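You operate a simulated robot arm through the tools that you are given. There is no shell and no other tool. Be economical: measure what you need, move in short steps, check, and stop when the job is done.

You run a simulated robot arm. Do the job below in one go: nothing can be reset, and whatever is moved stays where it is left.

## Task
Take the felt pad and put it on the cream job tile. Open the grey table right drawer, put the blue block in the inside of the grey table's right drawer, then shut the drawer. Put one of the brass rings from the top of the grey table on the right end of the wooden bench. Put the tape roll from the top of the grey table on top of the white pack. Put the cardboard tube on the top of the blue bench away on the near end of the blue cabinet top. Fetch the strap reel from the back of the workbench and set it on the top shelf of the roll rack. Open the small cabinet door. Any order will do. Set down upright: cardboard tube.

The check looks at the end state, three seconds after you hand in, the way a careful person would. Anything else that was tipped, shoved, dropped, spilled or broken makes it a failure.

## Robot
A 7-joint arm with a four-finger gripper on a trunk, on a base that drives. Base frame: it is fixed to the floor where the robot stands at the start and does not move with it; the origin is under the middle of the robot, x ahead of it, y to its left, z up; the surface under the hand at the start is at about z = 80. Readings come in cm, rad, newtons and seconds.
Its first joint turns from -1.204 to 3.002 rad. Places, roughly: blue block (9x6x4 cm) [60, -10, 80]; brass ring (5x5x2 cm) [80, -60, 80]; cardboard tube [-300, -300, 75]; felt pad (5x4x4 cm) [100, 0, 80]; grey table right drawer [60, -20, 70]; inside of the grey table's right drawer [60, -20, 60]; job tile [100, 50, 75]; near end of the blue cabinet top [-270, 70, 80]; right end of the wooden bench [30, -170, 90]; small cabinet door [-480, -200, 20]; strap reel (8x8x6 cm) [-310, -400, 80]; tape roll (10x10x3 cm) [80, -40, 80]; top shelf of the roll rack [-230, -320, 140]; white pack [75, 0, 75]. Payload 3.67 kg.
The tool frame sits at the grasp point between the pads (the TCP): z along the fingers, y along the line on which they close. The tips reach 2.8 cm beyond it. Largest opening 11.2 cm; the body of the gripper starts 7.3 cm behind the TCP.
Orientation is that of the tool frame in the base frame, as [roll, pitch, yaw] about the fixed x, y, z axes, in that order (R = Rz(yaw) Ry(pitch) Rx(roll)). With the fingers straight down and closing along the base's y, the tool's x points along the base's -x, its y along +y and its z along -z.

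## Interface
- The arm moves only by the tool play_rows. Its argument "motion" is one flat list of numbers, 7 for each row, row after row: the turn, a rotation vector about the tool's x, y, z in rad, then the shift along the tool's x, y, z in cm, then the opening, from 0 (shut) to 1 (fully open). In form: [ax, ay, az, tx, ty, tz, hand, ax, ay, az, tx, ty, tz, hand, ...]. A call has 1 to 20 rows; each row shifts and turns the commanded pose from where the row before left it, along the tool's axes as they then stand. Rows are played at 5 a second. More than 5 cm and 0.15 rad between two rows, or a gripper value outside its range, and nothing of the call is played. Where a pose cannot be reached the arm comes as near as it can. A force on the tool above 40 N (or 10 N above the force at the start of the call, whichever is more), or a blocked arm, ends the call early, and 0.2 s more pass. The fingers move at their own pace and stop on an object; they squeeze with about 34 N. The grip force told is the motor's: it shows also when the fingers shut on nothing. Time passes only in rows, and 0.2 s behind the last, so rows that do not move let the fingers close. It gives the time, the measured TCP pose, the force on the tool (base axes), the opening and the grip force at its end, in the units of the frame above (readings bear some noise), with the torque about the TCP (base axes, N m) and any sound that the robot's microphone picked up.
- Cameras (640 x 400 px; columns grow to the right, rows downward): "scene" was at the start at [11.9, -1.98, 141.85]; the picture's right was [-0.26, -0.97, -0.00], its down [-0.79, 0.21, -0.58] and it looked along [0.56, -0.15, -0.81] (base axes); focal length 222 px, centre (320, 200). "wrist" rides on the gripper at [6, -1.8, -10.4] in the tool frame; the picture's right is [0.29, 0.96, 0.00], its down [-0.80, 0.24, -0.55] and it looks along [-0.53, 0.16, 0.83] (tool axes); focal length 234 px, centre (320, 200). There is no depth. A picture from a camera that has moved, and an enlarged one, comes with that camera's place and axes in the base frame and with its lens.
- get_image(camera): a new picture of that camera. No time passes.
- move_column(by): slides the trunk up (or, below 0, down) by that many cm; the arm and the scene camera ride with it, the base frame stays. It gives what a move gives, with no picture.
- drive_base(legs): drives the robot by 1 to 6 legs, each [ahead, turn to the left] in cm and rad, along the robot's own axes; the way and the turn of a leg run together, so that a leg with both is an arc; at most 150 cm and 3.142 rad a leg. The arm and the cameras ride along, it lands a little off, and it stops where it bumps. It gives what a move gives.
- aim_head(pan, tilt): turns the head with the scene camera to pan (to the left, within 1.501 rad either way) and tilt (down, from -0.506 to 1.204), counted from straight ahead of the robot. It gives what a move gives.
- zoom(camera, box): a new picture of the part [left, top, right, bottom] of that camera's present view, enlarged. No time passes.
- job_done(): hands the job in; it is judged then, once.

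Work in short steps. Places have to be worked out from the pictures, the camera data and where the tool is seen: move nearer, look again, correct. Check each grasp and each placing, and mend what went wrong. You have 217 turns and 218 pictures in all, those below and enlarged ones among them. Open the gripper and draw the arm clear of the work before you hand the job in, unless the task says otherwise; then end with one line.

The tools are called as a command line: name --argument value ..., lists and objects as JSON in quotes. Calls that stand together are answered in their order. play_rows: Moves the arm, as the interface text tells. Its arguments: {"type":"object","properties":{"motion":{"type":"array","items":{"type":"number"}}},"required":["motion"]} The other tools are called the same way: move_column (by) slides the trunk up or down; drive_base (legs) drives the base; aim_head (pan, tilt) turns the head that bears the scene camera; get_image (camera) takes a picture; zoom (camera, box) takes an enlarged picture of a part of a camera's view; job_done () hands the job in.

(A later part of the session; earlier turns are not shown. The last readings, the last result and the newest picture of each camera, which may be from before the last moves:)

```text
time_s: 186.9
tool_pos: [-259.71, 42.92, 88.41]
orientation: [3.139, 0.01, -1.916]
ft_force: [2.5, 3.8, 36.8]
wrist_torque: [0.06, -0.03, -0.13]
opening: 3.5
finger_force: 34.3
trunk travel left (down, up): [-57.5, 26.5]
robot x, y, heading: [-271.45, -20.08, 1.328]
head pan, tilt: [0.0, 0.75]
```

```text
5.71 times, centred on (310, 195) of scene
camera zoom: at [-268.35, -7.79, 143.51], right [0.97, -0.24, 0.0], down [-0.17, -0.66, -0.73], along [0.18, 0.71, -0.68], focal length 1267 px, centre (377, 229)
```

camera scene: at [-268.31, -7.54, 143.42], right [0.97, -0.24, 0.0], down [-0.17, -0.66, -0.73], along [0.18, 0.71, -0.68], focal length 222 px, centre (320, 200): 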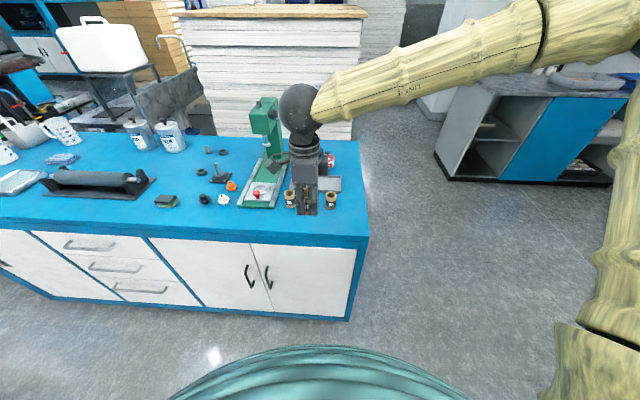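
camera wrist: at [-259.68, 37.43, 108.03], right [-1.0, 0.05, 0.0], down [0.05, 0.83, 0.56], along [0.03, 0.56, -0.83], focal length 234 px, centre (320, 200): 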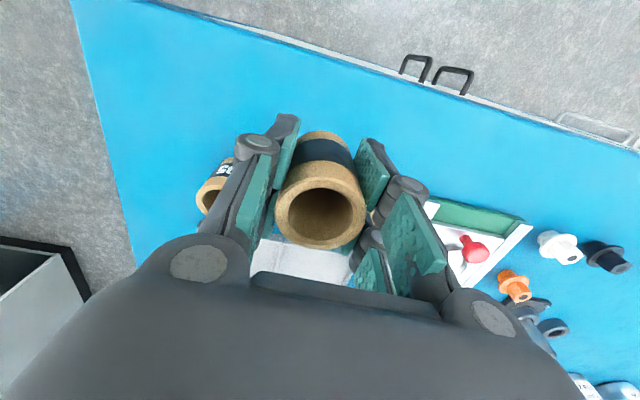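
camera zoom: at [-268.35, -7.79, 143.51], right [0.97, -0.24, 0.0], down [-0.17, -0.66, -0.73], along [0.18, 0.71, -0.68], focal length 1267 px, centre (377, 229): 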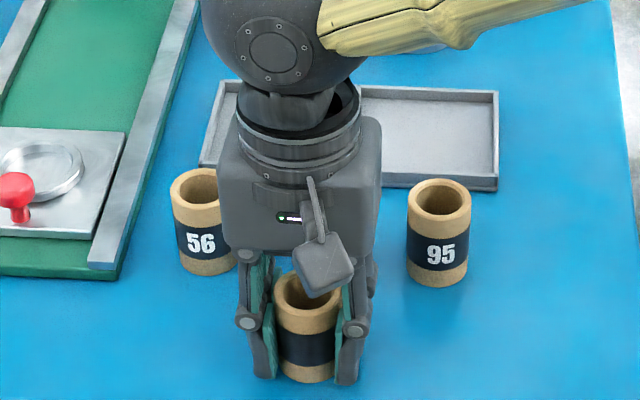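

The tube is firmly on the cabinet top. I'll relieve the pressure, open gently, rise straight up, and check.

play_rows --motion '[0, 0, 0, 0, 0, -0.4, 0, 0, 0, 0, 0, 0, 0, 0.5, 0, 0, 0, 0, 0, 0, 0.5, 0, 0, 0, 0, 0, -3, 0.5, 0, 0, 0, 0, 0, -5, 0.5, 0, 0, 0, 0, 0, -5, 0.5, 0, 0, 0, 3, 0, -4, 0.5]'

zoom --camera "scene" --box '[250, 130, 400, 260]'

get_image --camera "wrist"

```text
time_s: 188.5
tool_pos: [-260.47, 40.0, 105.48]
orientation: [3.14, 0.002, -1.918]
ft_force: [0.1, -0.6, -0.5]
wrist_torque: [0.03, 0.03, -0.01]
opening: 5.64
finger_force: 0.0
trunk travel left (down, up): [-57.5, 26.5]
robot x, y, heading: [-271.32, -20.03, 1.324]
head pan, tilt: [0.0, 0.75]
```

```text
3.08 times, centred on (325, 195) of scene
camera zoom: at [-268.38, -7.7, 143.43], right [0.97, -0.24, 0.0], down [-0.17, -0.66, -0.73], along [0.18, 0.71, -0.68], focal length 682 px, centre (305, 215)
```

zoom: 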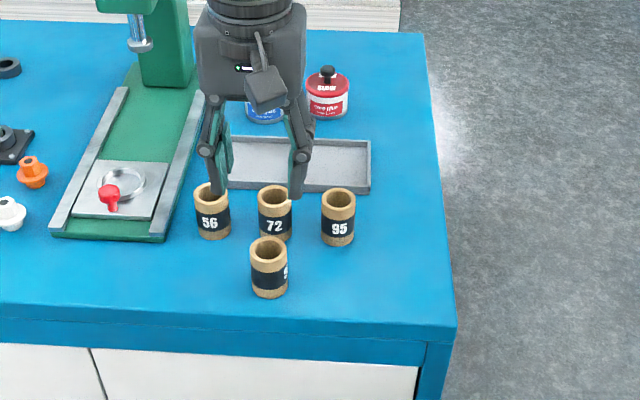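

```text
111 pictures are left
camera wrist: at [-260.87, 33.81, 115.94], right [-1.0, 0.05, 0.0], down [0.04, 0.83, 0.56], along [0.03, 0.56, -0.83], focal length 234 px, centre (320, 200)
```

wrist: 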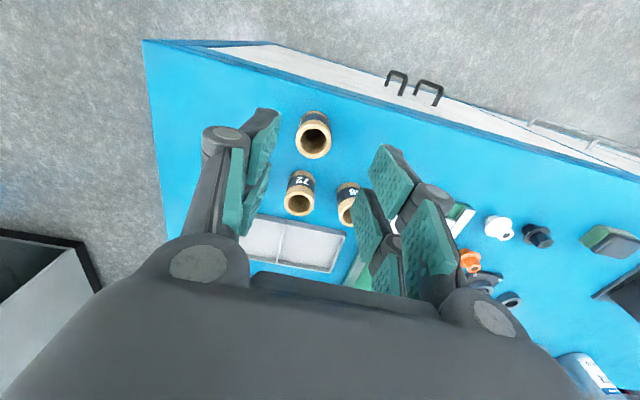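

The tube stands upright on the near end. Next I'll retract and back off towards the small cabinet at [-480, -200].

play_rows --motion '[0, 0, 0, 4, 0, -2, 0.5, 0, 0, 0, 4, 0, -2, 0.5, 0, 0, 0, 4, 0, 0, 0.5]'

drive_base --legs '[[-60, 0], [0, 2.37]]'

aim_head --pan 0.2 --tilt 0.45

get_image --camera "scene"

```text
time_s: 189.3
tool_pos: [-264.85, 28.79, 109.7]
orientation: [-3.141, 0.005, -1.919]
ft_force: [-0.1, 0.2, 0.3]
wrist_torque: [0.02, -0.04, 0.01]
opening: 5.6
finger_force: 0.1
trunk travel left (down, up): [-57.5, 26.5]
robot x, y, heading: [-271.85, -19.96, 1.324]
head pan, tilt: [0.0, 0.75]
```

```text
time_s: 198.3
tool_pos: [-324.84, -108.8, 109.57]
orientation: [3.14, 0.004, 0.462]
ft_force: [-0.2, 0.5, 0.8]
wrist_torque: [-0.01, -0.05, -0.02]
opening: 5.58
finger_force: 0.0
trunk travel left (down, up): [-57.5, 26.5]
robot x, y, heading: [-286.1, -77.86, -2.58]
head pan, tilt: [0.0, 0.75]
```

```text
time_s: 199.1
tool_pos: [-324.96, -108.92, 109.53]
orientation: [3.14, 0.005, 0.462]
ft_force: [0.1, 0.3, -0.4]
wrist_torque: [0.0, -0.02, 0.02]
opening: 5.6
finger_force: 0.0
trunk travel left (down, up): [-57.5, 26.5]
robot x, y, heading: [-286.2, -77.67, -2.579]
head pan, tilt: [0.201, 0.45]
```

```text
110 pictures are left
camera scene: at [-296.94, -86.92, 146.06], right [-0.69, 0.72, 0.0], down [0.32, 0.3, -0.9], along [-0.65, -0.62, -0.44], focal length 222 px, centre (320, 200)
```

scene: 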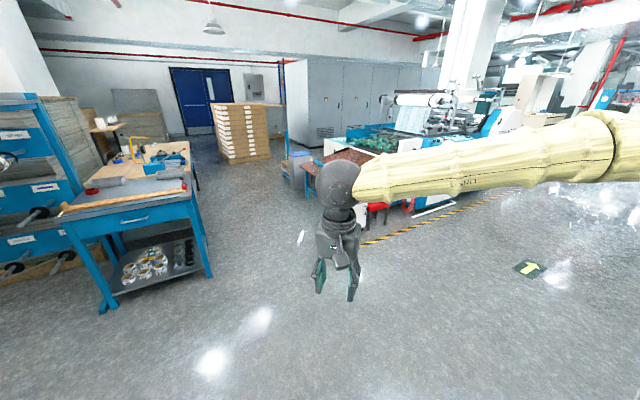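

zoom --camera "scene" --box '[270, 110, 480, 250]'

```text
2.86 times, centred on (375, 180) of scene
camera zoom: at [-296.94, -86.92, 146.06], right [-0.69, 0.72, 0.0], down [0.32, 0.3, -0.9], along [-0.65, -0.62, -0.44], focal length 634 px, centre (163, 257)
```

zoom: 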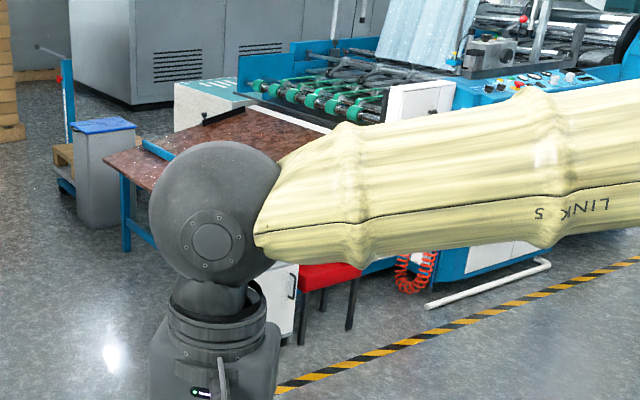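

drive_base --legs '[[80, 0], [0, -0.35]]'

aim_head --pan 0.5 --tilt 0.6

get_image --camera "scene"

```text
time_s: 204.4
tool_pos: [-400.05, -136.54, 109.66]
orientation: [3.139, 0.005, 0.115]
ft_force: [-0.5, 0.1, -1.4]
wrist_torque: [0.0, -0.01, -0.02]
opening: 5.6
finger_force: 0.1
trunk travel left (down, up): [-57.5, 26.5]
robot x, y, heading: [-352.75, -120.61, -2.929]
head pan, tilt: [0.201, 0.45]
```

```text
time_s: 205.2
tool_pos: [-400.08, -136.63, 109.62]
orientation: [-3.141, 0.004, 0.115]
ft_force: [0.1, 0.3, -0.2]
wrist_torque: [0.01, -0.01, 0.02]
opening: 5.58
finger_force: 0.0
trunk travel left (down, up): [-57.5, 26.5]
robot x, y, heading: [-353.06, -120.64, -2.925]
head pan, tilt: [0.499, 0.6]
```

```text
108 pictures are left
camera scene: at [-364.6, -127.53, 144.71], right [-0.65, 0.76, 0.0], down [0.43, 0.37, -0.83], along [-0.62, -0.54, -0.56], focal length 222 px, centre (320, 200)
```

scene: 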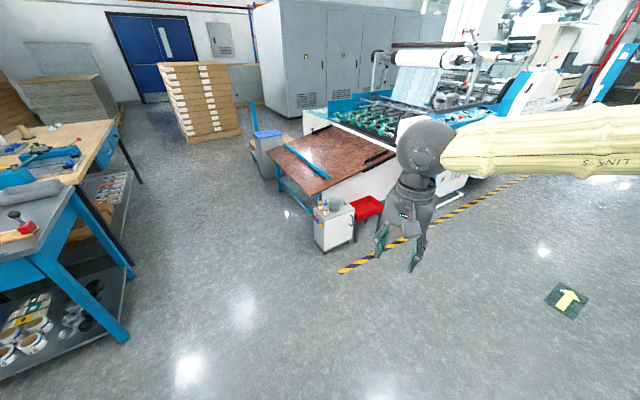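

zoom --camera "scene" --box '[270, 160, 410, 290]'

```text
3.08 times, centred on (340, 225) of scene
camera zoom: at [-364.6, -127.53, 144.71], right [-0.65, 0.76, 0.0], down [0.43, 0.37, -0.83], along [-0.62, -0.54, -0.56], focal length 682 px, centre (258, 123)
```

zoom: 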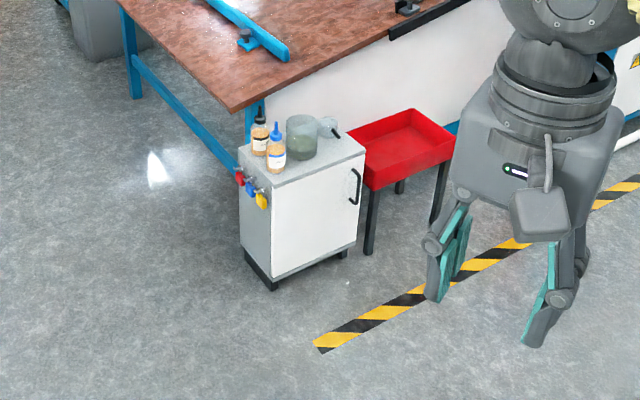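

The small cabinet's door faces us, with its handle on the right and its hinge on the left at about [-466, -209]. I'll drive to a spot squarely in front of it.

drive_base --legs '[[0, -0.248], [97, 0], [0, 1.304]]'

aim_head --pan -0.05 --tilt 0.95

get_image --camera "scene"

get_image --camera "wrist"

```text
time_s: 214.4
tool_pos: [-459.96, -167.37, 109.62]
orientation: [3.141, 0.003, 1.182]
ft_force: [0.6, 1.2, 0.8]
wrist_torque: [-0.02, 0.03, -0.02]
opening: 5.61
finger_force: 0.2
trunk travel left (down, up): [-57.5, 26.5]
robot x, y, heading: [-451.1, -118.53, -1.858]
head pan, tilt: [0.499, 0.6]
```

```text
time_s: 215.4
tool_pos: [-459.89, -167.4, 109.66]
orientation: [3.139, 0.004, 1.184]
ft_force: [1.0, 0.3, 0.3]
wrist_torque: [0.01, -0.02, -0.04]
opening: 5.6
finger_force: 0.0
trunk travel left (down, up): [-57.5, 26.5]
robot x, y, heading: [-451.17, -118.45, -1.86]
head pan, tilt: [-0.051, 0.949]
```

```text
106 pictures are left
camera scene: at [-455.15, -130.05, 141.87], right [-0.94, 0.33, 0.0], down [0.27, 0.77, -0.58], along [-0.19, -0.55, -0.81], focal length 222 px, centre (320, 200)
```

scene: 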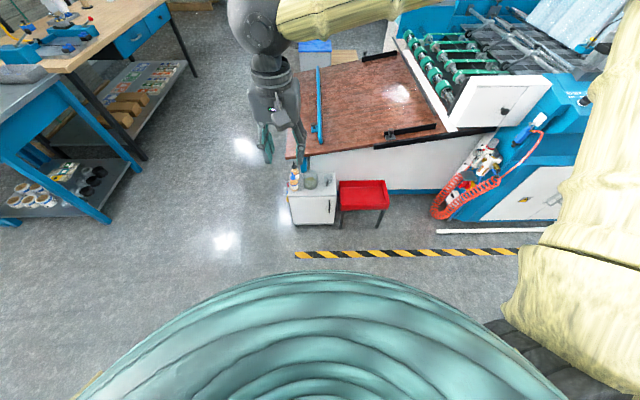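

```text
105 pictures are left
camera wrist: at [-459.32, -161.05, 119.94], right [1.0, -0.09, 0.0], down [-0.08, -0.83, 0.56], along [-0.05, -0.55, -0.83], focal length 234 px, centre (320, 200)
```

wrist: 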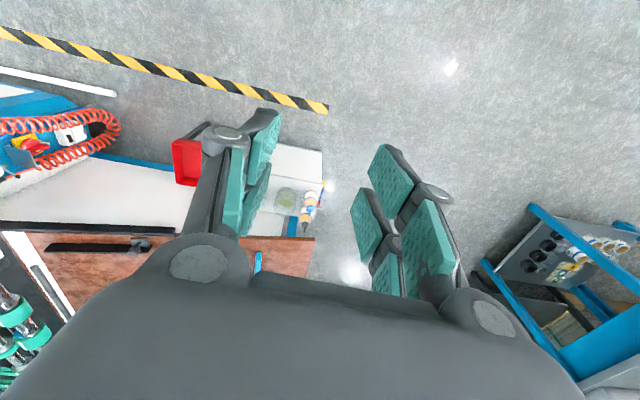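

zoom --camera "scene" --box '[260, 140, 400, 250]'

zoom --camera "wrist" --box '[160, 90, 360, 250]'

```text
3.64 times, centred on (330, 195) of scene
camera zoom: at [-455.15, -130.05, 141.87], right [-0.94, 0.33, 0.0], down [0.27, 0.77, -0.58], along [-0.19, -0.55, -0.81], focal length 806 px, centre (284, 218)
```

zoom: 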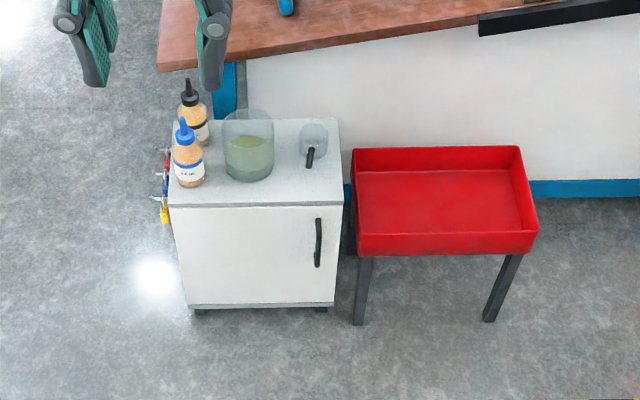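

```text
2.50 times, centred on (260, 170) of wrist
camera zoom: at [-459.32, -161.05, 119.94], right [1.0, -0.09, 0.0], down [-0.08, -0.83, 0.56], along [-0.05, -0.55, -0.83], focal length 585 px, centre (470, 275)
```

zoom: 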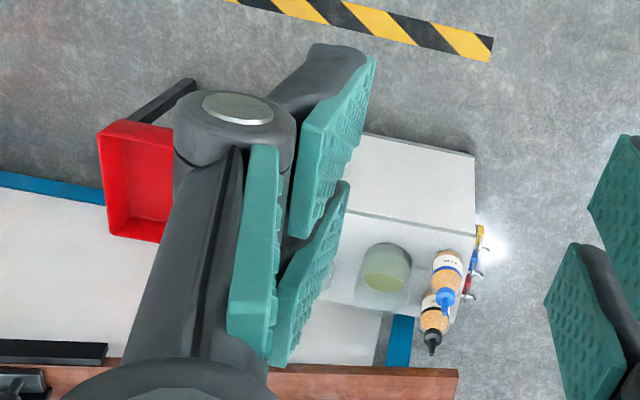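

The bar handle is at about [-485.5, -199], z 23–36, and the cabinet top is at z 37. I'll lower the trunk to reach down there.

move_column --by -55

get_image --camera "scene"

get_image --camera "wrist"

```text
refused: -55 is not a number from -40 to 40
```

```text
102 pictures are left
camera scene: at [-455.15, -130.05, 141.87], right [-0.94, 0.33, 0.0], down [0.27, 0.77, -0.58], along [-0.19, -0.55, -0.81], focal length 222 px, centre (320, 200)
```

scene: 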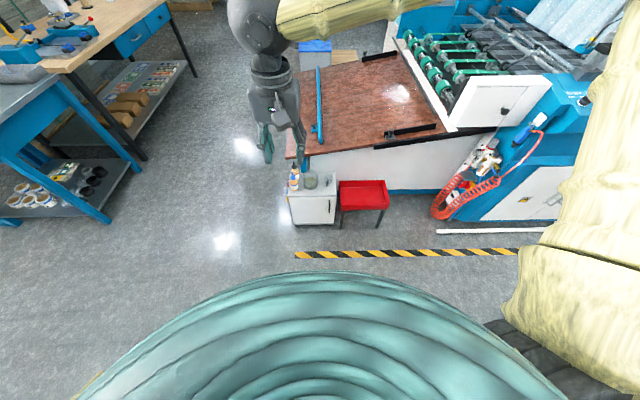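

```text
101 pictures are left
camera wrist: at [-459.32, -161.05, 119.94], right [1.0, -0.09, 0.0], down [-0.08, -0.83, 0.56], along [-0.05, -0.55, -0.83], focal length 234 px, centre (320, 200)
```

wrist: 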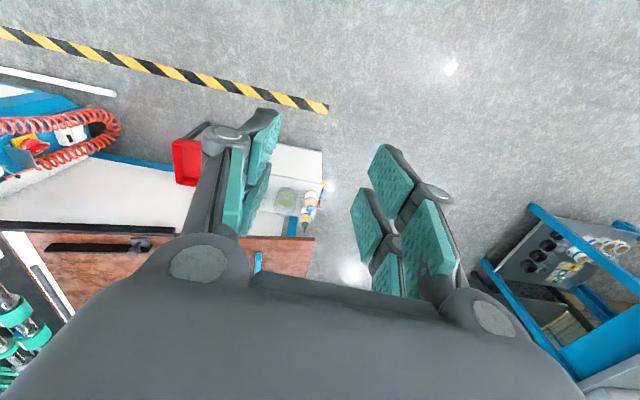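

Only 40 cm is allowed per call, so I'll lower it in two steps.

move_column --by -35

move_column --by -20

get_image --camera "scene"

get_image --camera "wrist"

```text
time_s: 218.8
tool_pos: [-459.83, -167.4, 74.61]
orientation: [3.139, 0.004, 1.182]
ft_force: [-0.1, -0.2, 0.4]
wrist_torque: [-0.01, 0.01, -0.01]
opening: 5.57
finger_force: 0.1
trunk travel left (down, up): [-22.5, 61.5]
robot x, y, heading: [-451.19, -118.14, -1.854]
head pan, tilt: [-0.051, 0.949]
```

```text
time_s: 221.0
tool_pos: [-459.94, -167.27, 54.62]
orientation: [3.141, 0.003, 1.184]
ft_force: [-0.3, -0.6, 0.2]
wrist_torque: [0.0, -0.04, 0.0]
opening: 5.61
finger_force: 0.1
trunk travel left (down, up): [-2.5, 81.5]
robot x, y, heading: [-451.14, -118.5, -1.859]
head pan, tilt: [-0.051, 0.949]
```

```text
100 pictures are left
camera scene: at [-455.13, -130.04, 86.87], right [-0.94, 0.33, 0.0], down [0.27, 0.77, -0.58], along [-0.19, -0.55, -0.81], focal length 222 px, centre (320, 200)
```

scene: 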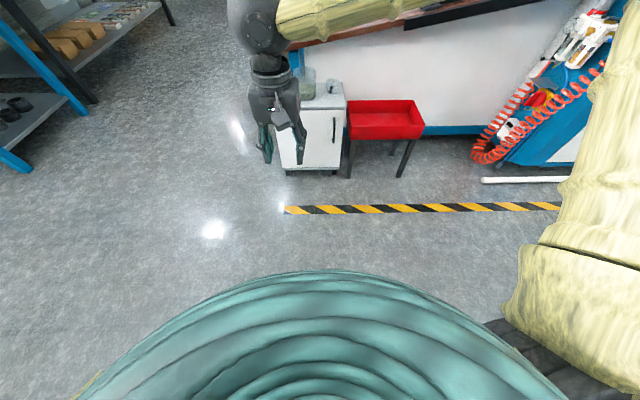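

```text
99 pictures are left
camera wrist: at [-459.3, -161.04, 64.95], right [1.0, -0.09, 0.0], down [-0.08, -0.83, 0.56], along [-0.05, -0.55, -0.83], focal length 234 px, centre (320, 200)
```

wrist: 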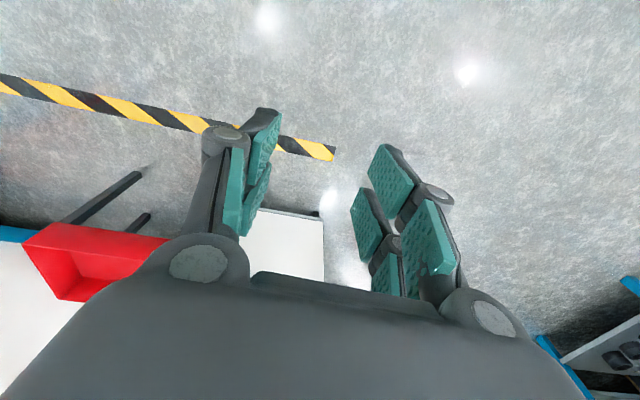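

play_rows --motion '[0, 0, -0.059, 0, 0, 0, 0.4, 0, 0, 0, -3.28, -1.74, 2.33, 0.4, 0, 0, 0, -3.28, -1.74, 2.33, 0.4, 0, 0, 0, -3.28, -1.74, 2.33, 0.4, 0, 0, 0, -3.28, -1.74, 2.33, 0.4, 0, 0, 0, -3.28, -1.74, 2.33, 0.4, 0, 0, 0, -3.28, -1.74, 2.33, 0.4, 0, 0, 0, -3.28, -1.74, 2.33, 0.4, 0, -0.125, 0, 0, 0, 0, 0.4, 0, -0.125, 0, 0, 0, 0, 0.4, 0, -0.125, 0, 0, 0, 0, 0.4, 0, -0.125, 0, 0, 0, 0, 0.4]'

get_image --camera "wrist"

get_image --camera "scene"

```text
time_s: 223.6
tool_pos: [-478.86, -185.26, 38.3]
orientation: [3.139, 0.505, 1.242]
ft_force: [-1.1, -0.5, -0.5]
wrist_torque: [0.0, 0.0, 0.01]
opening: 4.5
finger_force: 0.0
trunk travel left (down, up): [-2.5, 81.5]
robot x, y, heading: [-451.3, -118.59, -1.855]
head pan, tilt: [-0.051, 0.949]
```

```text
98 pictures are left
camera wrist: at [-477.21, -174.94, 44.54], right [0.99, -0.07, -0.14], down [0.09, -0.48, 0.87], along [-0.13, -0.87, -0.47], focal length 234 px, centre (320, 200)
```

wrist: 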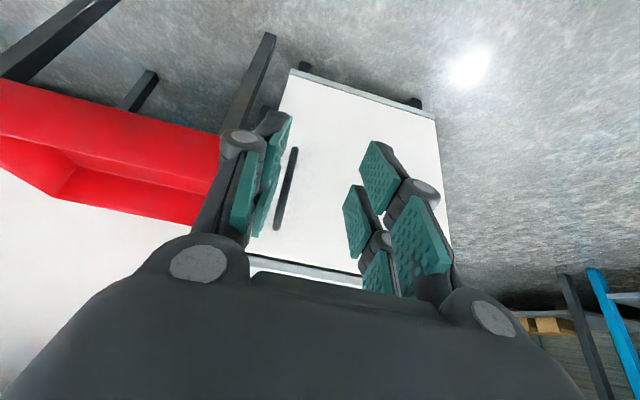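

```text
97 pictures are left
camera scene: at [-455.16, -130.05, 86.86], right [-0.94, 0.33, 0.0], down [0.27, 0.77, -0.58], along [-0.19, -0.55, -0.81], focal length 222 px, centre (320, 200)
```

scene: 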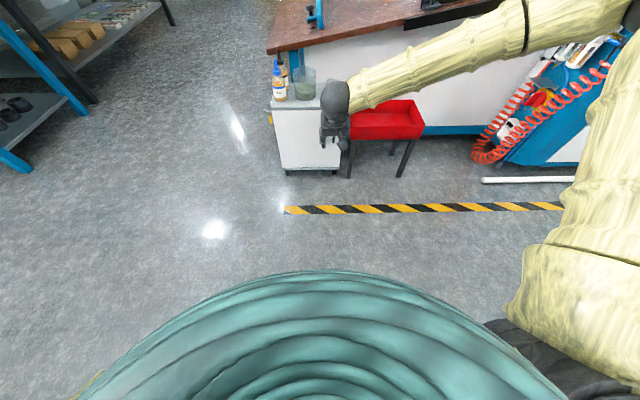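

The bar is clearly visible at about [-485.1, -198.9], z 24–36. I'll move three quarters of the way in.

play_rows --motion '[0, 0, 0, -2.28, -0.5, 3.18, 0.4, 0, 0, 0, -2.28, -0.5, 3.18, 0.4, 0, 0, 0, -2.28, -0.5, 3.18, 0.4]'

get_image --camera "wrist"

```text
time_s: 224.4
tool_pos: [-483.66, -194.94, 33.38]
orientation: [3.141, 0.501, 1.242]
ft_force: [0.0, 0.3, 0.4]
wrist_torque: [0.01, -0.02, 0.01]
opening: 4.46
finger_force: 0.0
trunk travel left (down, up): [-2.5, 81.5]
robot x, y, heading: [-450.87, -118.0, -1.86]
head pan, tilt: [-0.051, 0.949]
```

```text
96 pictures are left
camera wrist: at [-482.07, -184.47, 39.55], right [0.99, -0.07, -0.14], down [0.09, -0.49, 0.87], along [-0.13, -0.87, -0.47], focal length 234 px, centre (320, 200)
```

wrist: 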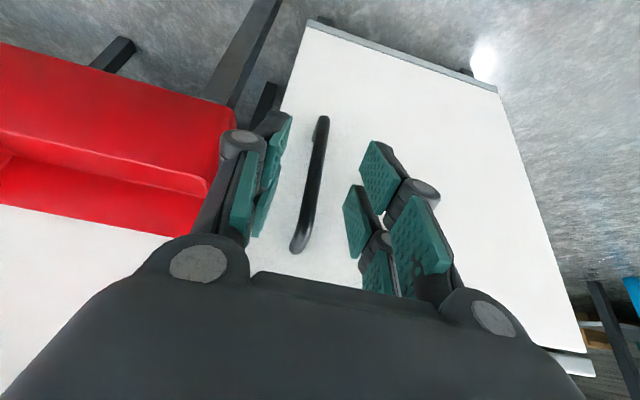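

play_rows --motion '[0, 0, 0, -0.9, -0.1, 1.5, 0.4, 0, 0, 0, -0.8, -0.1, 1.6, 0.4, 0, 0, 0, 0, 0, 0, 0, 0, 0, 0, 0, 0, 0, 0]'

get_image --camera "wrist"

```text
time_s: 225.0
tool_pos: [-484.27, -196.95, 31.38]
orientation: [3.14, 0.497, 1.245]
ft_force: [2.4, 19.2, 2.1]
wrist_torque: [0.2, 0.32, 1.1]
opening: 1.51
finger_force: 13.1
trunk travel left (down, up): [-2.5, 81.5]
robot x, y, heading: [-451.21, -118.19, -1.855]
head pan, tilt: [-0.051, 0.949]
stopped in row 3: the force on the tool passed its limit at 72 N (the readings are from after the stop); the commanded pose is now the measured one
```

```text
95 pictures are left
camera wrist: at [-482.64, -186.64, 37.62], right [0.99, -0.06, -0.14], down [0.09, -0.49, 0.87], along [-0.12, -0.87, -0.48], focal length 234 px, centre (320, 200)
```

wrist: 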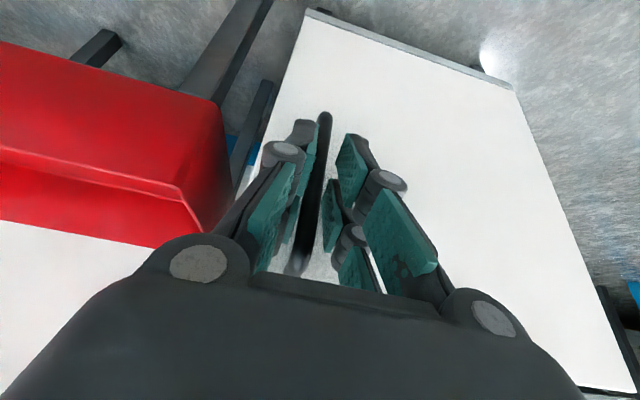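

The tips pressed on the door as they closed. I'll back off a few millimetres and finish the grip.

play_rows --motion '[0, 0, 0, 0.5, 0, -0.3, 0.14, 0, 0, 0, 0, 0, 0, 0, 0, 0, 0, 0, 0, 0, 0, 0, 0, 0, 0, 0, 0, 0]'

get_image --camera "wrist"

```text
time_s: 226.0
tool_pos: [-484.29, -196.65, 31.47]
orientation: [3.137, 0.5, 1.243]
ft_force: [-13.6, 6.5, 3.2]
wrist_torque: [-0.37, 0.52, -0.15]
opening: 0.96
finger_force: 45.2
trunk travel left (down, up): [-2.5, 81.5]
robot x, y, heading: [-451.42, -118.1, -1.86]
head pan, tilt: [-0.051, 0.949]
```

```text
94 pictures are left
camera wrist: at [-482.72, -186.21, 37.71], right [0.99, -0.07, -0.14], down [0.09, -0.49, 0.87], along [-0.13, -0.87, -0.48], focal length 234 px, centre (320, 200)
```

wrist: 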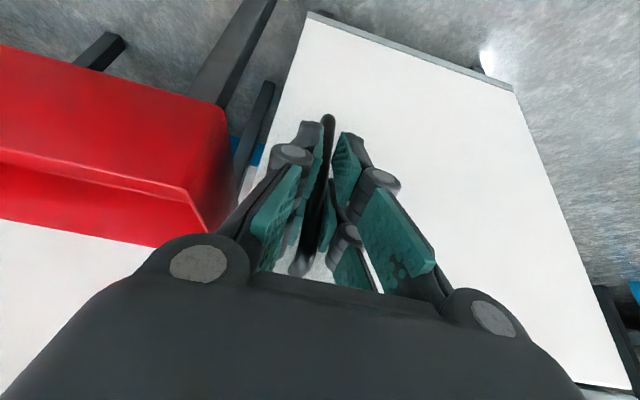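

The grip is on the bar. I'll pull the door open along its hinge arc, 0.1 rad per row, turning the hand with it.

play_rows --motion '[0.024, 0, 0.044, 1.02, 0.32, -0.55, 0, 0.024, 0, 0.044, 1.02, 0.32, -0.55, 0, 0.0479, 0, 0.0878, 2.04, 0.65, -1.11, 0]'

get_image --camera "wrist"

```text
time_s: 226.8
tool_pos: [-481.89, -193.02, 31.62]
orientation: [3.141, 0.497, 1.062]
ft_force: [-0.9, 0.3, 3.9]
wrist_torque: [0.06, -0.16, -0.03]
opening: 0.96
finger_force: 45.2
trunk travel left (down, up): [-2.5, 81.5]
robot x, y, heading: [-451.47, -118.33, -1.862]
head pan, tilt: [-0.051, 0.949]
stopped in row 3: the force on the tool passed its limit at 40 N (the readings are from after the stop); the commanded pose is now the measured one
```

```text
93 pictures are left
camera wrist: at [-478.43, -183.1, 37.73], right [0.96, -0.25, -0.14], down [0.0, -0.5, 0.87], along [-0.28, -0.83, -0.48], focal length 234 px, centre (320, 200)
```

wrist: 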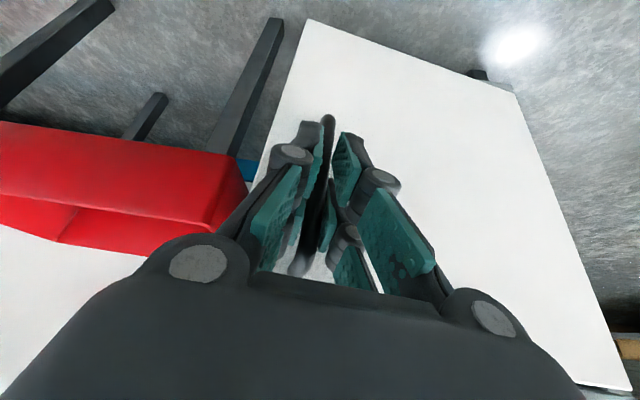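

The door is moving, about 0.18 rad open. I'll continue along the arc.

play_rows --motion '[0.038, 0, 0.07, 1.63, 0.5, -0.89, 0, 0.038, 0, 0.07, 1.63, 0.5, -0.89, 0, 0.038, 0, 0.07, 1.63, 0.5, -0.89, 0, 0.038, 0, 0.07, 1.63, 0.5, -0.89, 0]'

get_image --camera "wrist"

get_image --camera "scene"

```text
time_s: 227.9
tool_pos: [-476.03, -187.85, 31.6]
orientation: [-3.135, 0.496, 0.75]
ft_force: [-2.2, 2.6, 9.1]
wrist_torque: [0.23, -0.2, 0.0]
opening: 0.97
finger_force: 45.0
trunk travel left (down, up): [-2.5, 81.5]
robot x, y, heading: [-451.26, -118.31, -1.854]
head pan, tilt: [-0.051, 0.949]
stopped in row 4: the force on the tool passed its limit at 41 N (the readings are from after the stop); the commanded pose is now the measured one
```

```text
92 pictures are left
camera wrist: at [-469.75, -179.61, 37.74], right [0.84, -0.53, -0.14], down [-0.16, -0.48, 0.87], along [-0.53, -0.7, -0.48], focal length 234 px, centre (320, 200)
```

wrist: 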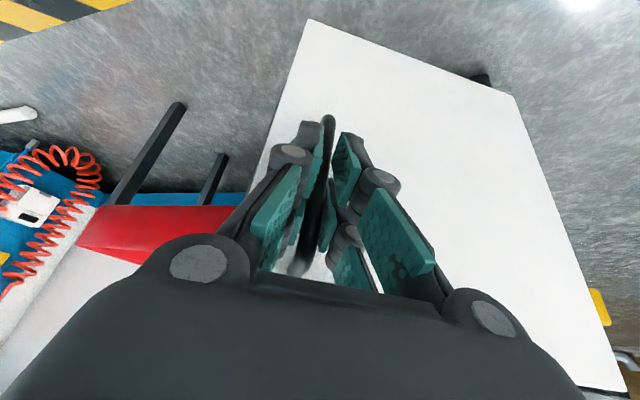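

```text
91 pictures are left
camera scene: at [-455.18, -129.93, 86.88], right [-0.94, 0.33, 0.0], down [0.27, 0.77, -0.58], along [-0.19, -0.55, -0.81], focal length 222 px, centre (320, 200)
```

scene: 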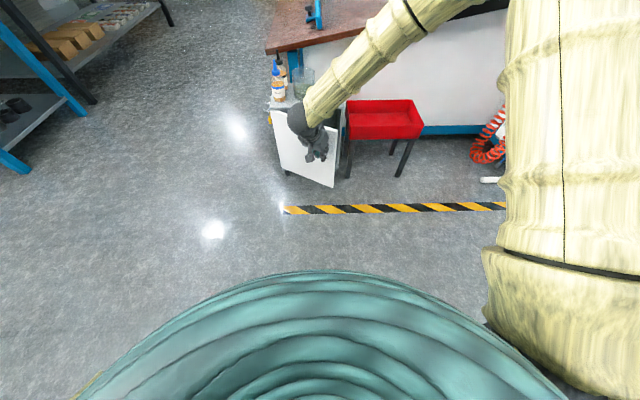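

play_rows --motion '[0.038, 0, 0.07, 1.69, 0.44, -0.92, 0, 0.038, 0, 0.07, 1.69, 0.44, -0.92, 0, 0.038, 0, 0.07, 1.69, 0.44, -0.92, 0, 0.038, 0, 0.07, 1.69, 0.44, -0.92, 0, 0.038, 0, 0.07, 1.69, 0.44, -0.92, 0]'

get_image --camera "scene"

```text
time_s: 229.1
tool_pos: [-466.89, -184.49, 31.38]
orientation: [-3.141, 0.499, 0.349]
ft_force: [4.7, -25.3, 14.7]
wrist_torque: [-0.67, -0.04, 0.26]
opening: 0.95
finger_force: 45.0
trunk travel left (down, up): [-2.5, 81.5]
robot x, y, heading: [-451.4, -118.23, -1.858]
head pan, tilt: [-0.051, 0.949]
```

```text
90 pictures are left
camera scene: at [-455.16, -129.97, 86.88], right [-0.94, 0.33, 0.0], down [0.27, 0.77, -0.58], along [-0.19, -0.55, -0.81], focal length 222 px, centre (320, 200)
```

scene: 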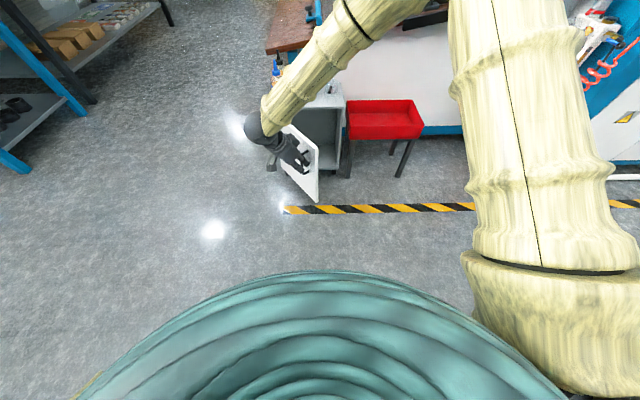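

play_rows --motion '[0, 0, 0, 0, 0.3, 0, 0, 0.038, 0, 0.07, 1.69, 0.5, -0.92, 0, 0.038, 0, 0.07, 1.69, 0.5, -0.92, 0, 0.038, 0, 0.07, 1.69, 0.5, -0.92, 0, 0.038, 0, 0.07, 1.69, 0.5, -0.92, 0]'

get_image --camera "scene"

get_image --camera "wrist"

```text
time_s: 230.3
tool_pos: [-458.82, -184.79, 31.48]
orientation: [-3.136, 0.5, 0.031]
ft_force: [1.6, 11.1, 18.4]
wrist_torque: [0.03, 0.54, 0.03]
opening: 0.95
finger_force: 45.4
trunk travel left (down, up): [-2.5, 81.5]
robot x, y, heading: [-451.42, -118.17, -1.855]
head pan, tilt: [-0.051, 0.949]
```

```text
89 pictures are left
camera scene: at [-455.16, -129.88, 86.88], right [-0.94, 0.33, 0.0], down [0.27, 0.77, -0.58], along [-0.19, -0.55, -0.81], focal length 222 px, centre (320, 200)
```

scene: 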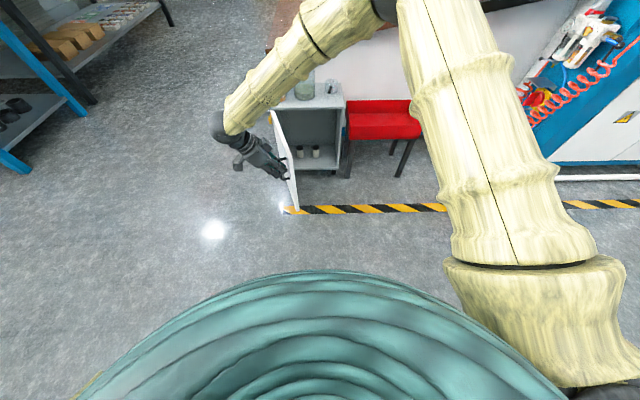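

```text
88 pictures are left
camera wrist: at [-448.61, -182.66, 37.67], right [0.28, -0.95, -0.14], down [-0.43, -0.26, 0.87], along [-0.86, -0.18, -0.48], focal length 234 px, centre (320, 200)
```

wrist: 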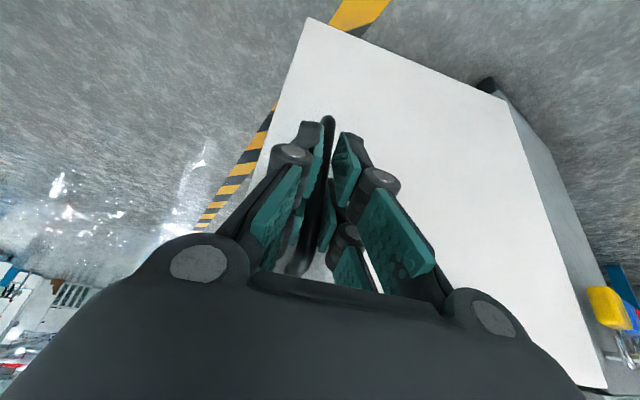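

play_rows --motion '[0.038, 0, 0.07, 1.69, 0.36, -0.92, 0, 0.038, 0, 0.07, 1.69, 0.44, -0.92, 0, 0.038, 0, 0.07, 1.69, 0.44, -0.92, 0]'

zoom --camera "scene" --box '[190, 50, 370, 220]'

```text
time_s: 231.1
tool_pos: [-453.32, -186.71, 31.36]
orientation: [-3.136, 0.503, -0.211]
ft_force: [-11.9, -26.3, -5.3]
wrist_torque: [-0.72, 0.28, 0.22]
opening: 0.94
finger_force: 45.5
trunk travel left (down, up): [-2.5, 81.5]
robot x, y, heading: [-451.09, -118.38, -1.863]
head pan, tilt: [-0.051, 0.949]
```

```text
2.35 times, centred on (280, 135) of scene
camera zoom: at [-455.2, -130.05, 86.83], right [-0.94, 0.34, 0.0], down [0.27, 0.77, -0.58], along [-0.19, -0.55, -0.81], focal length 522 px, centre (414, 353)
```

zoom: 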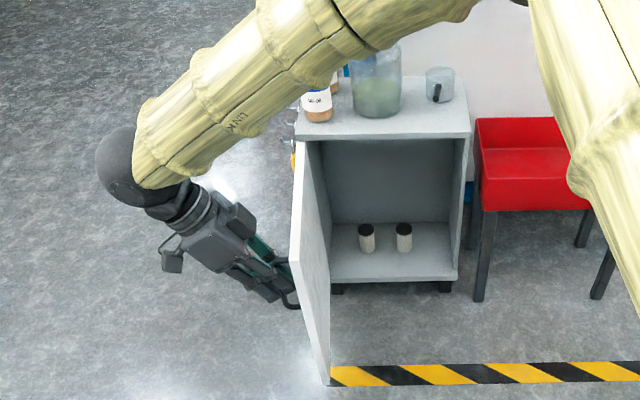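

The door is about 83° open. I'll ease the side force, release the handle gently, and back away along the fingers.

play_rows --motion '[0, 0, 0, 0, 0.3, 0, 0, 0, 0, 0, 0, 0, 0, 0.2, 0, 0, 0, 0, 0, 0, 0.4, 0, 0, 0, 0, 0, -2, 0.4, 0, 0, 0, 0, 0, -4, 0.4, 0, 0, 0, 0, 0, -4, 0.4, 0, 0, 0, 0, 0, -4, 0.4]'

get_image --camera "scene"

get_image --camera "wrist"

```text
time_s: 232.7
tool_pos: [-446.7, -188.13, 43.63]
orientation: [-3.135, 0.503, -0.209]
ft_force: [-1.2, 0.0, 0.3]
wrist_torque: [0.01, 0.0, 0.02]
opening: 4.46
finger_force: 0.0
trunk travel left (down, up): [-2.5, 81.5]
robot x, y, heading: [-450.96, -118.2, -1.864]
head pan, tilt: [-0.051, 0.949]
```

```text
86 pictures are left
camera scene: at [-455.17, -130.0, 86.86], right [-0.94, 0.33, 0.0], down [0.27, 0.77, -0.58], along [-0.19, -0.55, -0.81], focal length 222 px, centre (320, 200)
```

scene: 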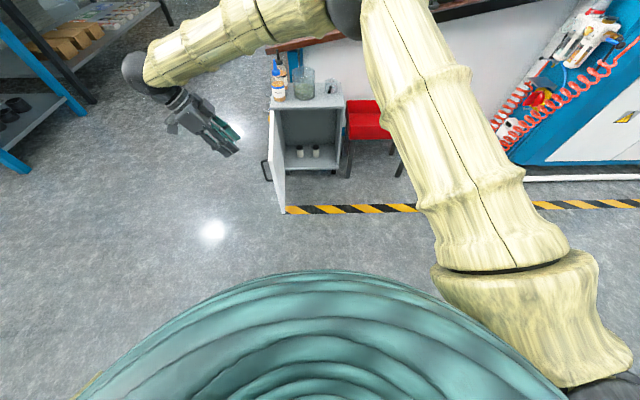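

```text
85 pictures are left
camera wrist: at [-436.33, -188.54, 49.93], right [0.05, -0.99, -0.14], down [-0.47, -0.15, 0.87], along [-0.88, 0.03, -0.48], focal length 234 px, centre (320, 200)
```

wrist: 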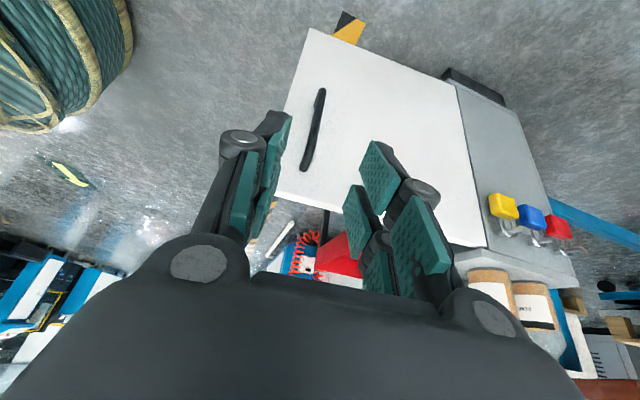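

The door stays open. I'll raise the trunk back up, then straighten the hand.

move_column --by 35

move_column --by 20

play_rows --motion '[0, 0.125, 0, 0, 0, 0, 0.4, 0, 0.125, 0, 0, 0, 0, 0.4, 0, 0.125, 0, 0, 0, 0, 0.4, 0, 0.125, 0, 0, 0, 0, 0.4]'

get_image --camera "scene"

```text
time_s: 236.1
tool_pos: [-446.75, -188.14, 78.68]
orientation: [-3.135, 0.503, -0.206]
ft_force: [-0.6, 0.0, -0.5]
wrist_torque: [0.0, 0.02, 0.03]
opening: 4.49
finger_force: 0.0
trunk travel left (down, up): [-37.5, 46.5]
robot x, y, heading: [-451.2, -118.38, -1.863]
head pan, tilt: [-0.051, 0.949]
```

```text
time_s: 238.2
tool_pos: [-446.77, -188.2, 98.64]
orientation: [-3.135, 0.503, -0.207]
ft_force: [-0.7, 0.3, 0.6]
wrist_torque: [-0.01, -0.02, -0.02]
opening: 4.48
finger_force: 0.1
trunk travel left (down, up): [-57.5, 26.5]
robot x, y, heading: [-450.93, -117.92, -1.863]
head pan, tilt: [-0.051, 0.949]
```

```text
time_s: 239.2
tool_pos: [-446.79, -188.16, 98.72]
orientation: [-3.136, -0.002, -0.21]
ft_force: [0.2, -0.7, 0.0]
wrist_torque: [0.01, -0.01, 0.01]
opening: 4.49
finger_force: 0.1
trunk travel left (down, up): [-57.5, 26.5]
robot x, y, heading: [-451.08, -117.76, -1.857]
head pan, tilt: [-0.051, 0.949]
```

```text
84 pictures are left
camera scene: at [-455.28, -129.99, 141.86], right [-0.94, 0.33, 0.0], down [0.27, 0.77, -0.58], along [-0.19, -0.55, -0.81], focal length 222 px, centre (320, 200)
```

scene: 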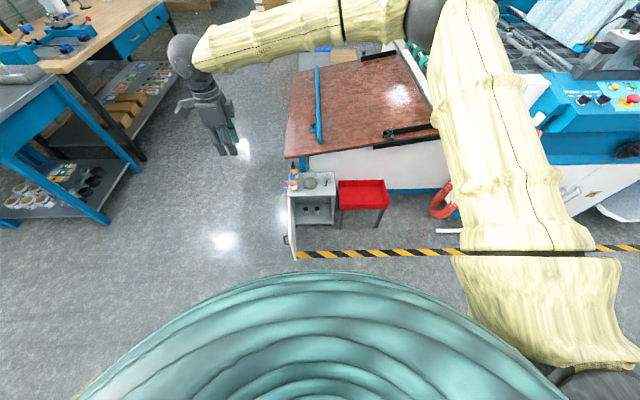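

Next is the strap reel. I'll pan the head left to look over the workbench from here.

aim_head --pan 0.65 --tilt 0.5

get_image --camera "scene"

zoom --camera "scene" --box '[200, 60, 420, 220]'

```text
time_s: 240.3
tool_pos: [-446.78, -188.19, 98.64]
orientation: [-3.136, 0.002, -0.21]
ft_force: [1.3, -0.5, 0.4]
wrist_torque: [-0.04, -0.03, -0.01]
opening: 4.49
finger_force: 0.1
trunk travel left (down, up): [-57.5, 26.5]
robot x, y, heading: [-450.79, -118.17, -1.86]
head pan, tilt: [0.649, 0.499]
```

```text
83 pictures are left
camera scene: at [-449.56, -131.66, 145.61], right [-0.94, -0.35, 0.0], down [-0.17, 0.45, -0.88], along [0.31, -0.82, -0.48], focal length 222 px, centre (320, 200)
```

scene: 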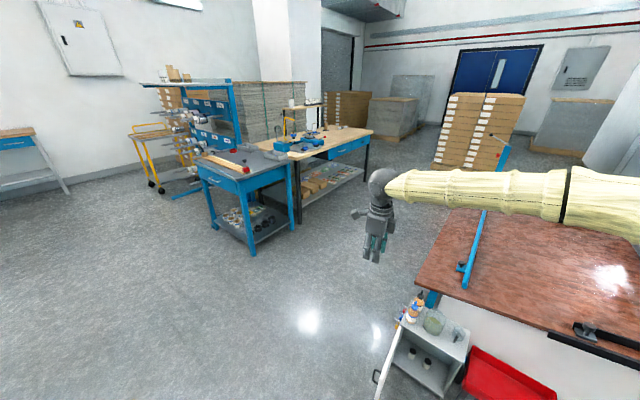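

```text
2.50 times, centred on (310, 140) of scene
camera zoom: at [-449.56, -131.66, 145.61], right [-0.94, -0.35, 0.0], down [-0.17, 0.45, -0.88], along [0.31, -0.82, -0.48], focal length 554 px, centre (345, 350)
```

zoom: 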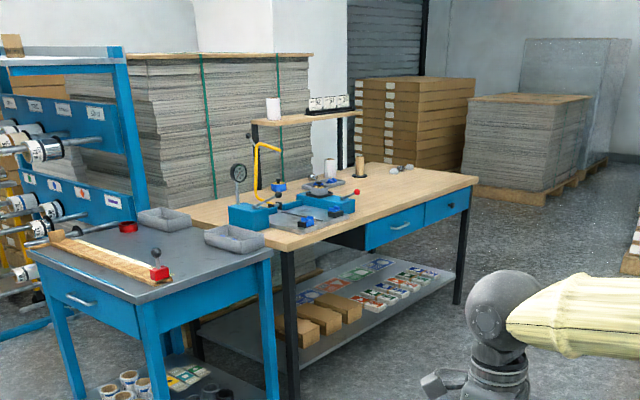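

play_rows --motion '[0, 0, 0, 0, -4.5, -2, 0.5, 0, 0, 0, 0, -4.5, -2, 0.5, 0, 0, 0, 0, -4.5, -2, 0.5, 0, 0, 0, 0, -4.5, -2, 0.5]'

drive_base --legs '[[0, 1.154], [80, 0], [0, -1.128], [70, 0]]'

aim_head --pan 0.6 --tilt 0.5

get_image --camera "scene"

```text
time_s: 241.3
tool_pos: [-442.99, -170.44, 107.08]
orientation: [-3.136, 0.002, -0.21]
ft_force: [0.2, 0.7, 0.3]
wrist_torque: [-0.03, -0.02, 0.03]
opening: 5.6
finger_force: 0.2
trunk travel left (down, up): [-57.5, 26.5]
robot x, y, heading: [-451.37, -118.29, -1.861]
head pan, tilt: [0.649, 0.499]
```

```text
time_s: 254.7
tool_pos: [-397.74, -289.44, 106.92]
orientation: [-3.138, 0.002, -0.176]
ft_force: [0.2, -0.9, -0.2]
wrist_torque: [-0.01, 0.04, -0.01]
opening: 5.6
finger_force: 0.2
trunk travel left (down, up): [-57.5, 26.5]
robot x, y, heading: [-407.42, -237.4, -1.828]
head pan, tilt: [0.649, 0.499]
```

```text
time_s: 255.4
tool_pos: [-397.68, -289.35, 106.97]
orientation: [-3.135, 0.002, -0.174]
ft_force: [-0.5, 0.4, -0.3]
wrist_torque: [-0.01, -0.03, -0.01]
opening: 5.57
finger_force: 0.1
trunk travel left (down, up): [-57.5, 26.5]
robot x, y, heading: [-407.41, -237.76, -1.83]
head pan, tilt: [0.6, 0.499]
```

```text
81 pictures are left
camera scene: at [-405.74, -250.79, 145.62], right [-0.94, -0.34, 0.0], down [-0.16, 0.45, -0.88], along [0.3, -0.83, -0.48], focal length 222 px, centre (320, 200)
```

scene: 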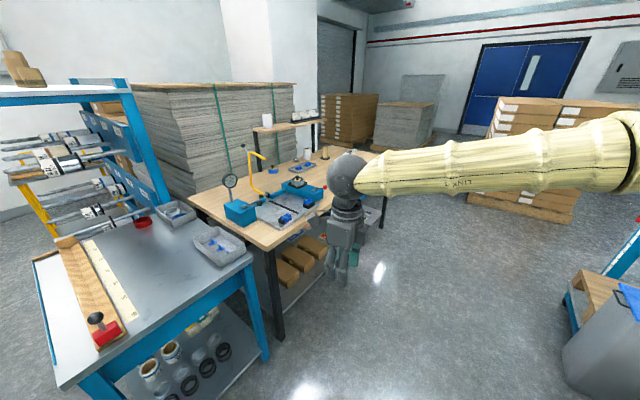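

zoom --camera "scene" --box '[180, 90, 400, 260]'

```text
2.35 times, centred on (290, 175) of scene
camera zoom: at [-405.74, -250.79, 145.62], right [-0.94, -0.34, 0.0], down [-0.16, 0.45, -0.88], along [0.3, -0.83, -0.48], focal length 522 px, centre (391, 259)
```

zoom: 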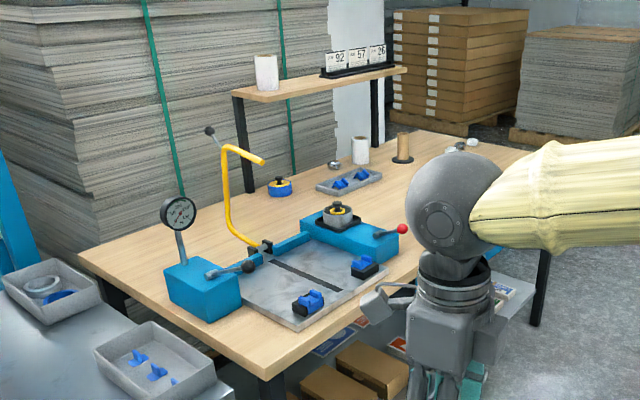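

The blue reel with the dark hub at about [-313, -397], near the back of the workbench, is the strap reel. I'll drive in front of the bench, opposite it.

drive_base --legs '[[0, 0.17], [124, 0], [0, 1.335]]'

aim_head --pan 0.0 --tilt 0.6

get_image --camera "scene"

get_image --camera "wrist"

```text
time_s: 265.5
tool_pos: [-365.89, -352.09, 106.84]
orientation: [-3.136, 0.001, 1.313]
ft_force: [-0.2, -0.2, 1.0]
wrist_torque: [0.03, 0.03, -0.01]
opening: 5.59
finger_force: 0.1
trunk travel left (down, up): [-57.5, 26.5]
robot x, y, heading: [-418.61, -358.01, -0.337]
head pan, tilt: [0.6, 0.499]
```

```text
time_s: 266.5
tool_pos: [-365.94, -352.2, 107.02]
orientation: [-3.137, 0.002, 1.315]
ft_force: [0.0, -0.1, 0.0]
wrist_torque: [-0.03, 0.03, -0.05]
opening: 5.63
finger_force: 0.1
trunk travel left (down, up): [-57.5, 26.5]
robot x, y, heading: [-418.61, -357.37, -0.34]
head pan, tilt: [0.0, 0.6]
```

```text
79 pictures are left
camera scene: at [-405.71, -362.33, 144.71], right [-0.33, -0.94, 0.0], down [-0.53, 0.19, -0.83], along [0.78, -0.27, -0.56], focal length 222 px, centre (320, 200)
```

scene: 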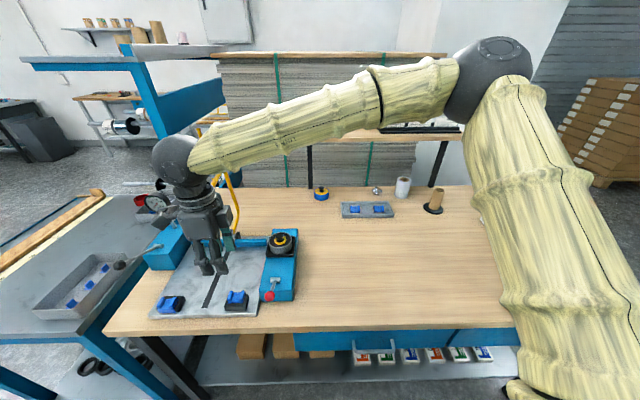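

```text
78 pictures are left
camera wrist: at [-366.19, -345.87, 117.33], right [1.0, 0.04, -0.01], down [0.03, -0.83, 0.55], along [0.01, -0.55, -0.83], focal length 234 px, centre (320, 200)
```

wrist: 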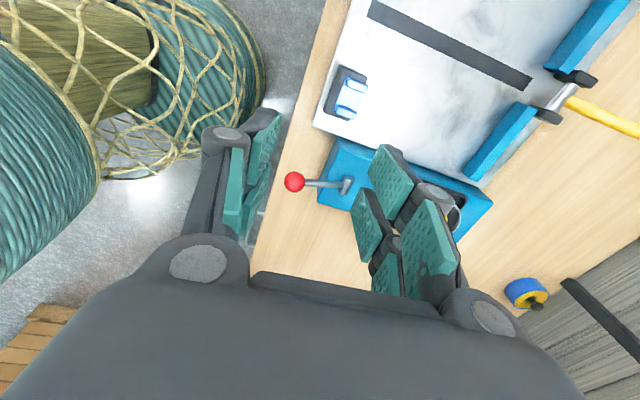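

zoom --camera "scene" --box '[240, 160, 460, 310]'

zoom --camera "wrist" --box '[480, 240, 640, 350]'

```text
2.67 times, centred on (350, 235) of scene
camera zoom: at [-405.71, -362.33, 144.71], right [-0.33, -0.94, 0.0], down [-0.53, 0.19, -0.83], along [0.78, -0.27, -0.56], focal length 591 px, centre (240, 107)
```

zoom: 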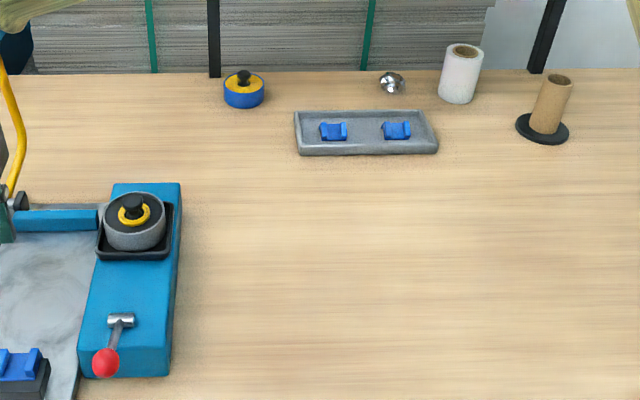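

```text
3.64 times, centred on (560, 295) of wrist
camera zoom: at [-366.19, -345.87, 117.33], right [1.0, 0.04, -0.01], down [0.03, -0.83, 0.55], along [0.01, -0.55, -0.83], focal length 852 px, centre (-553, -146)
```

zoom: 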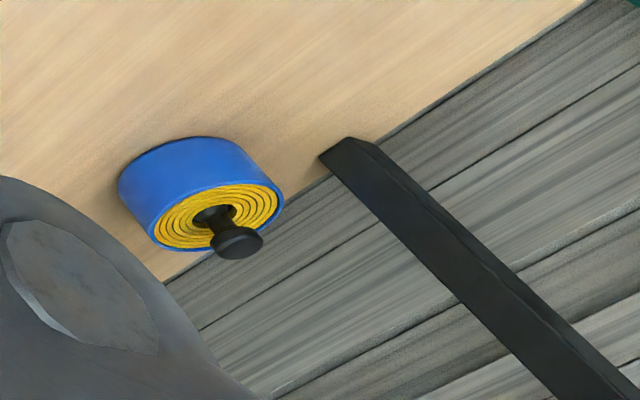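

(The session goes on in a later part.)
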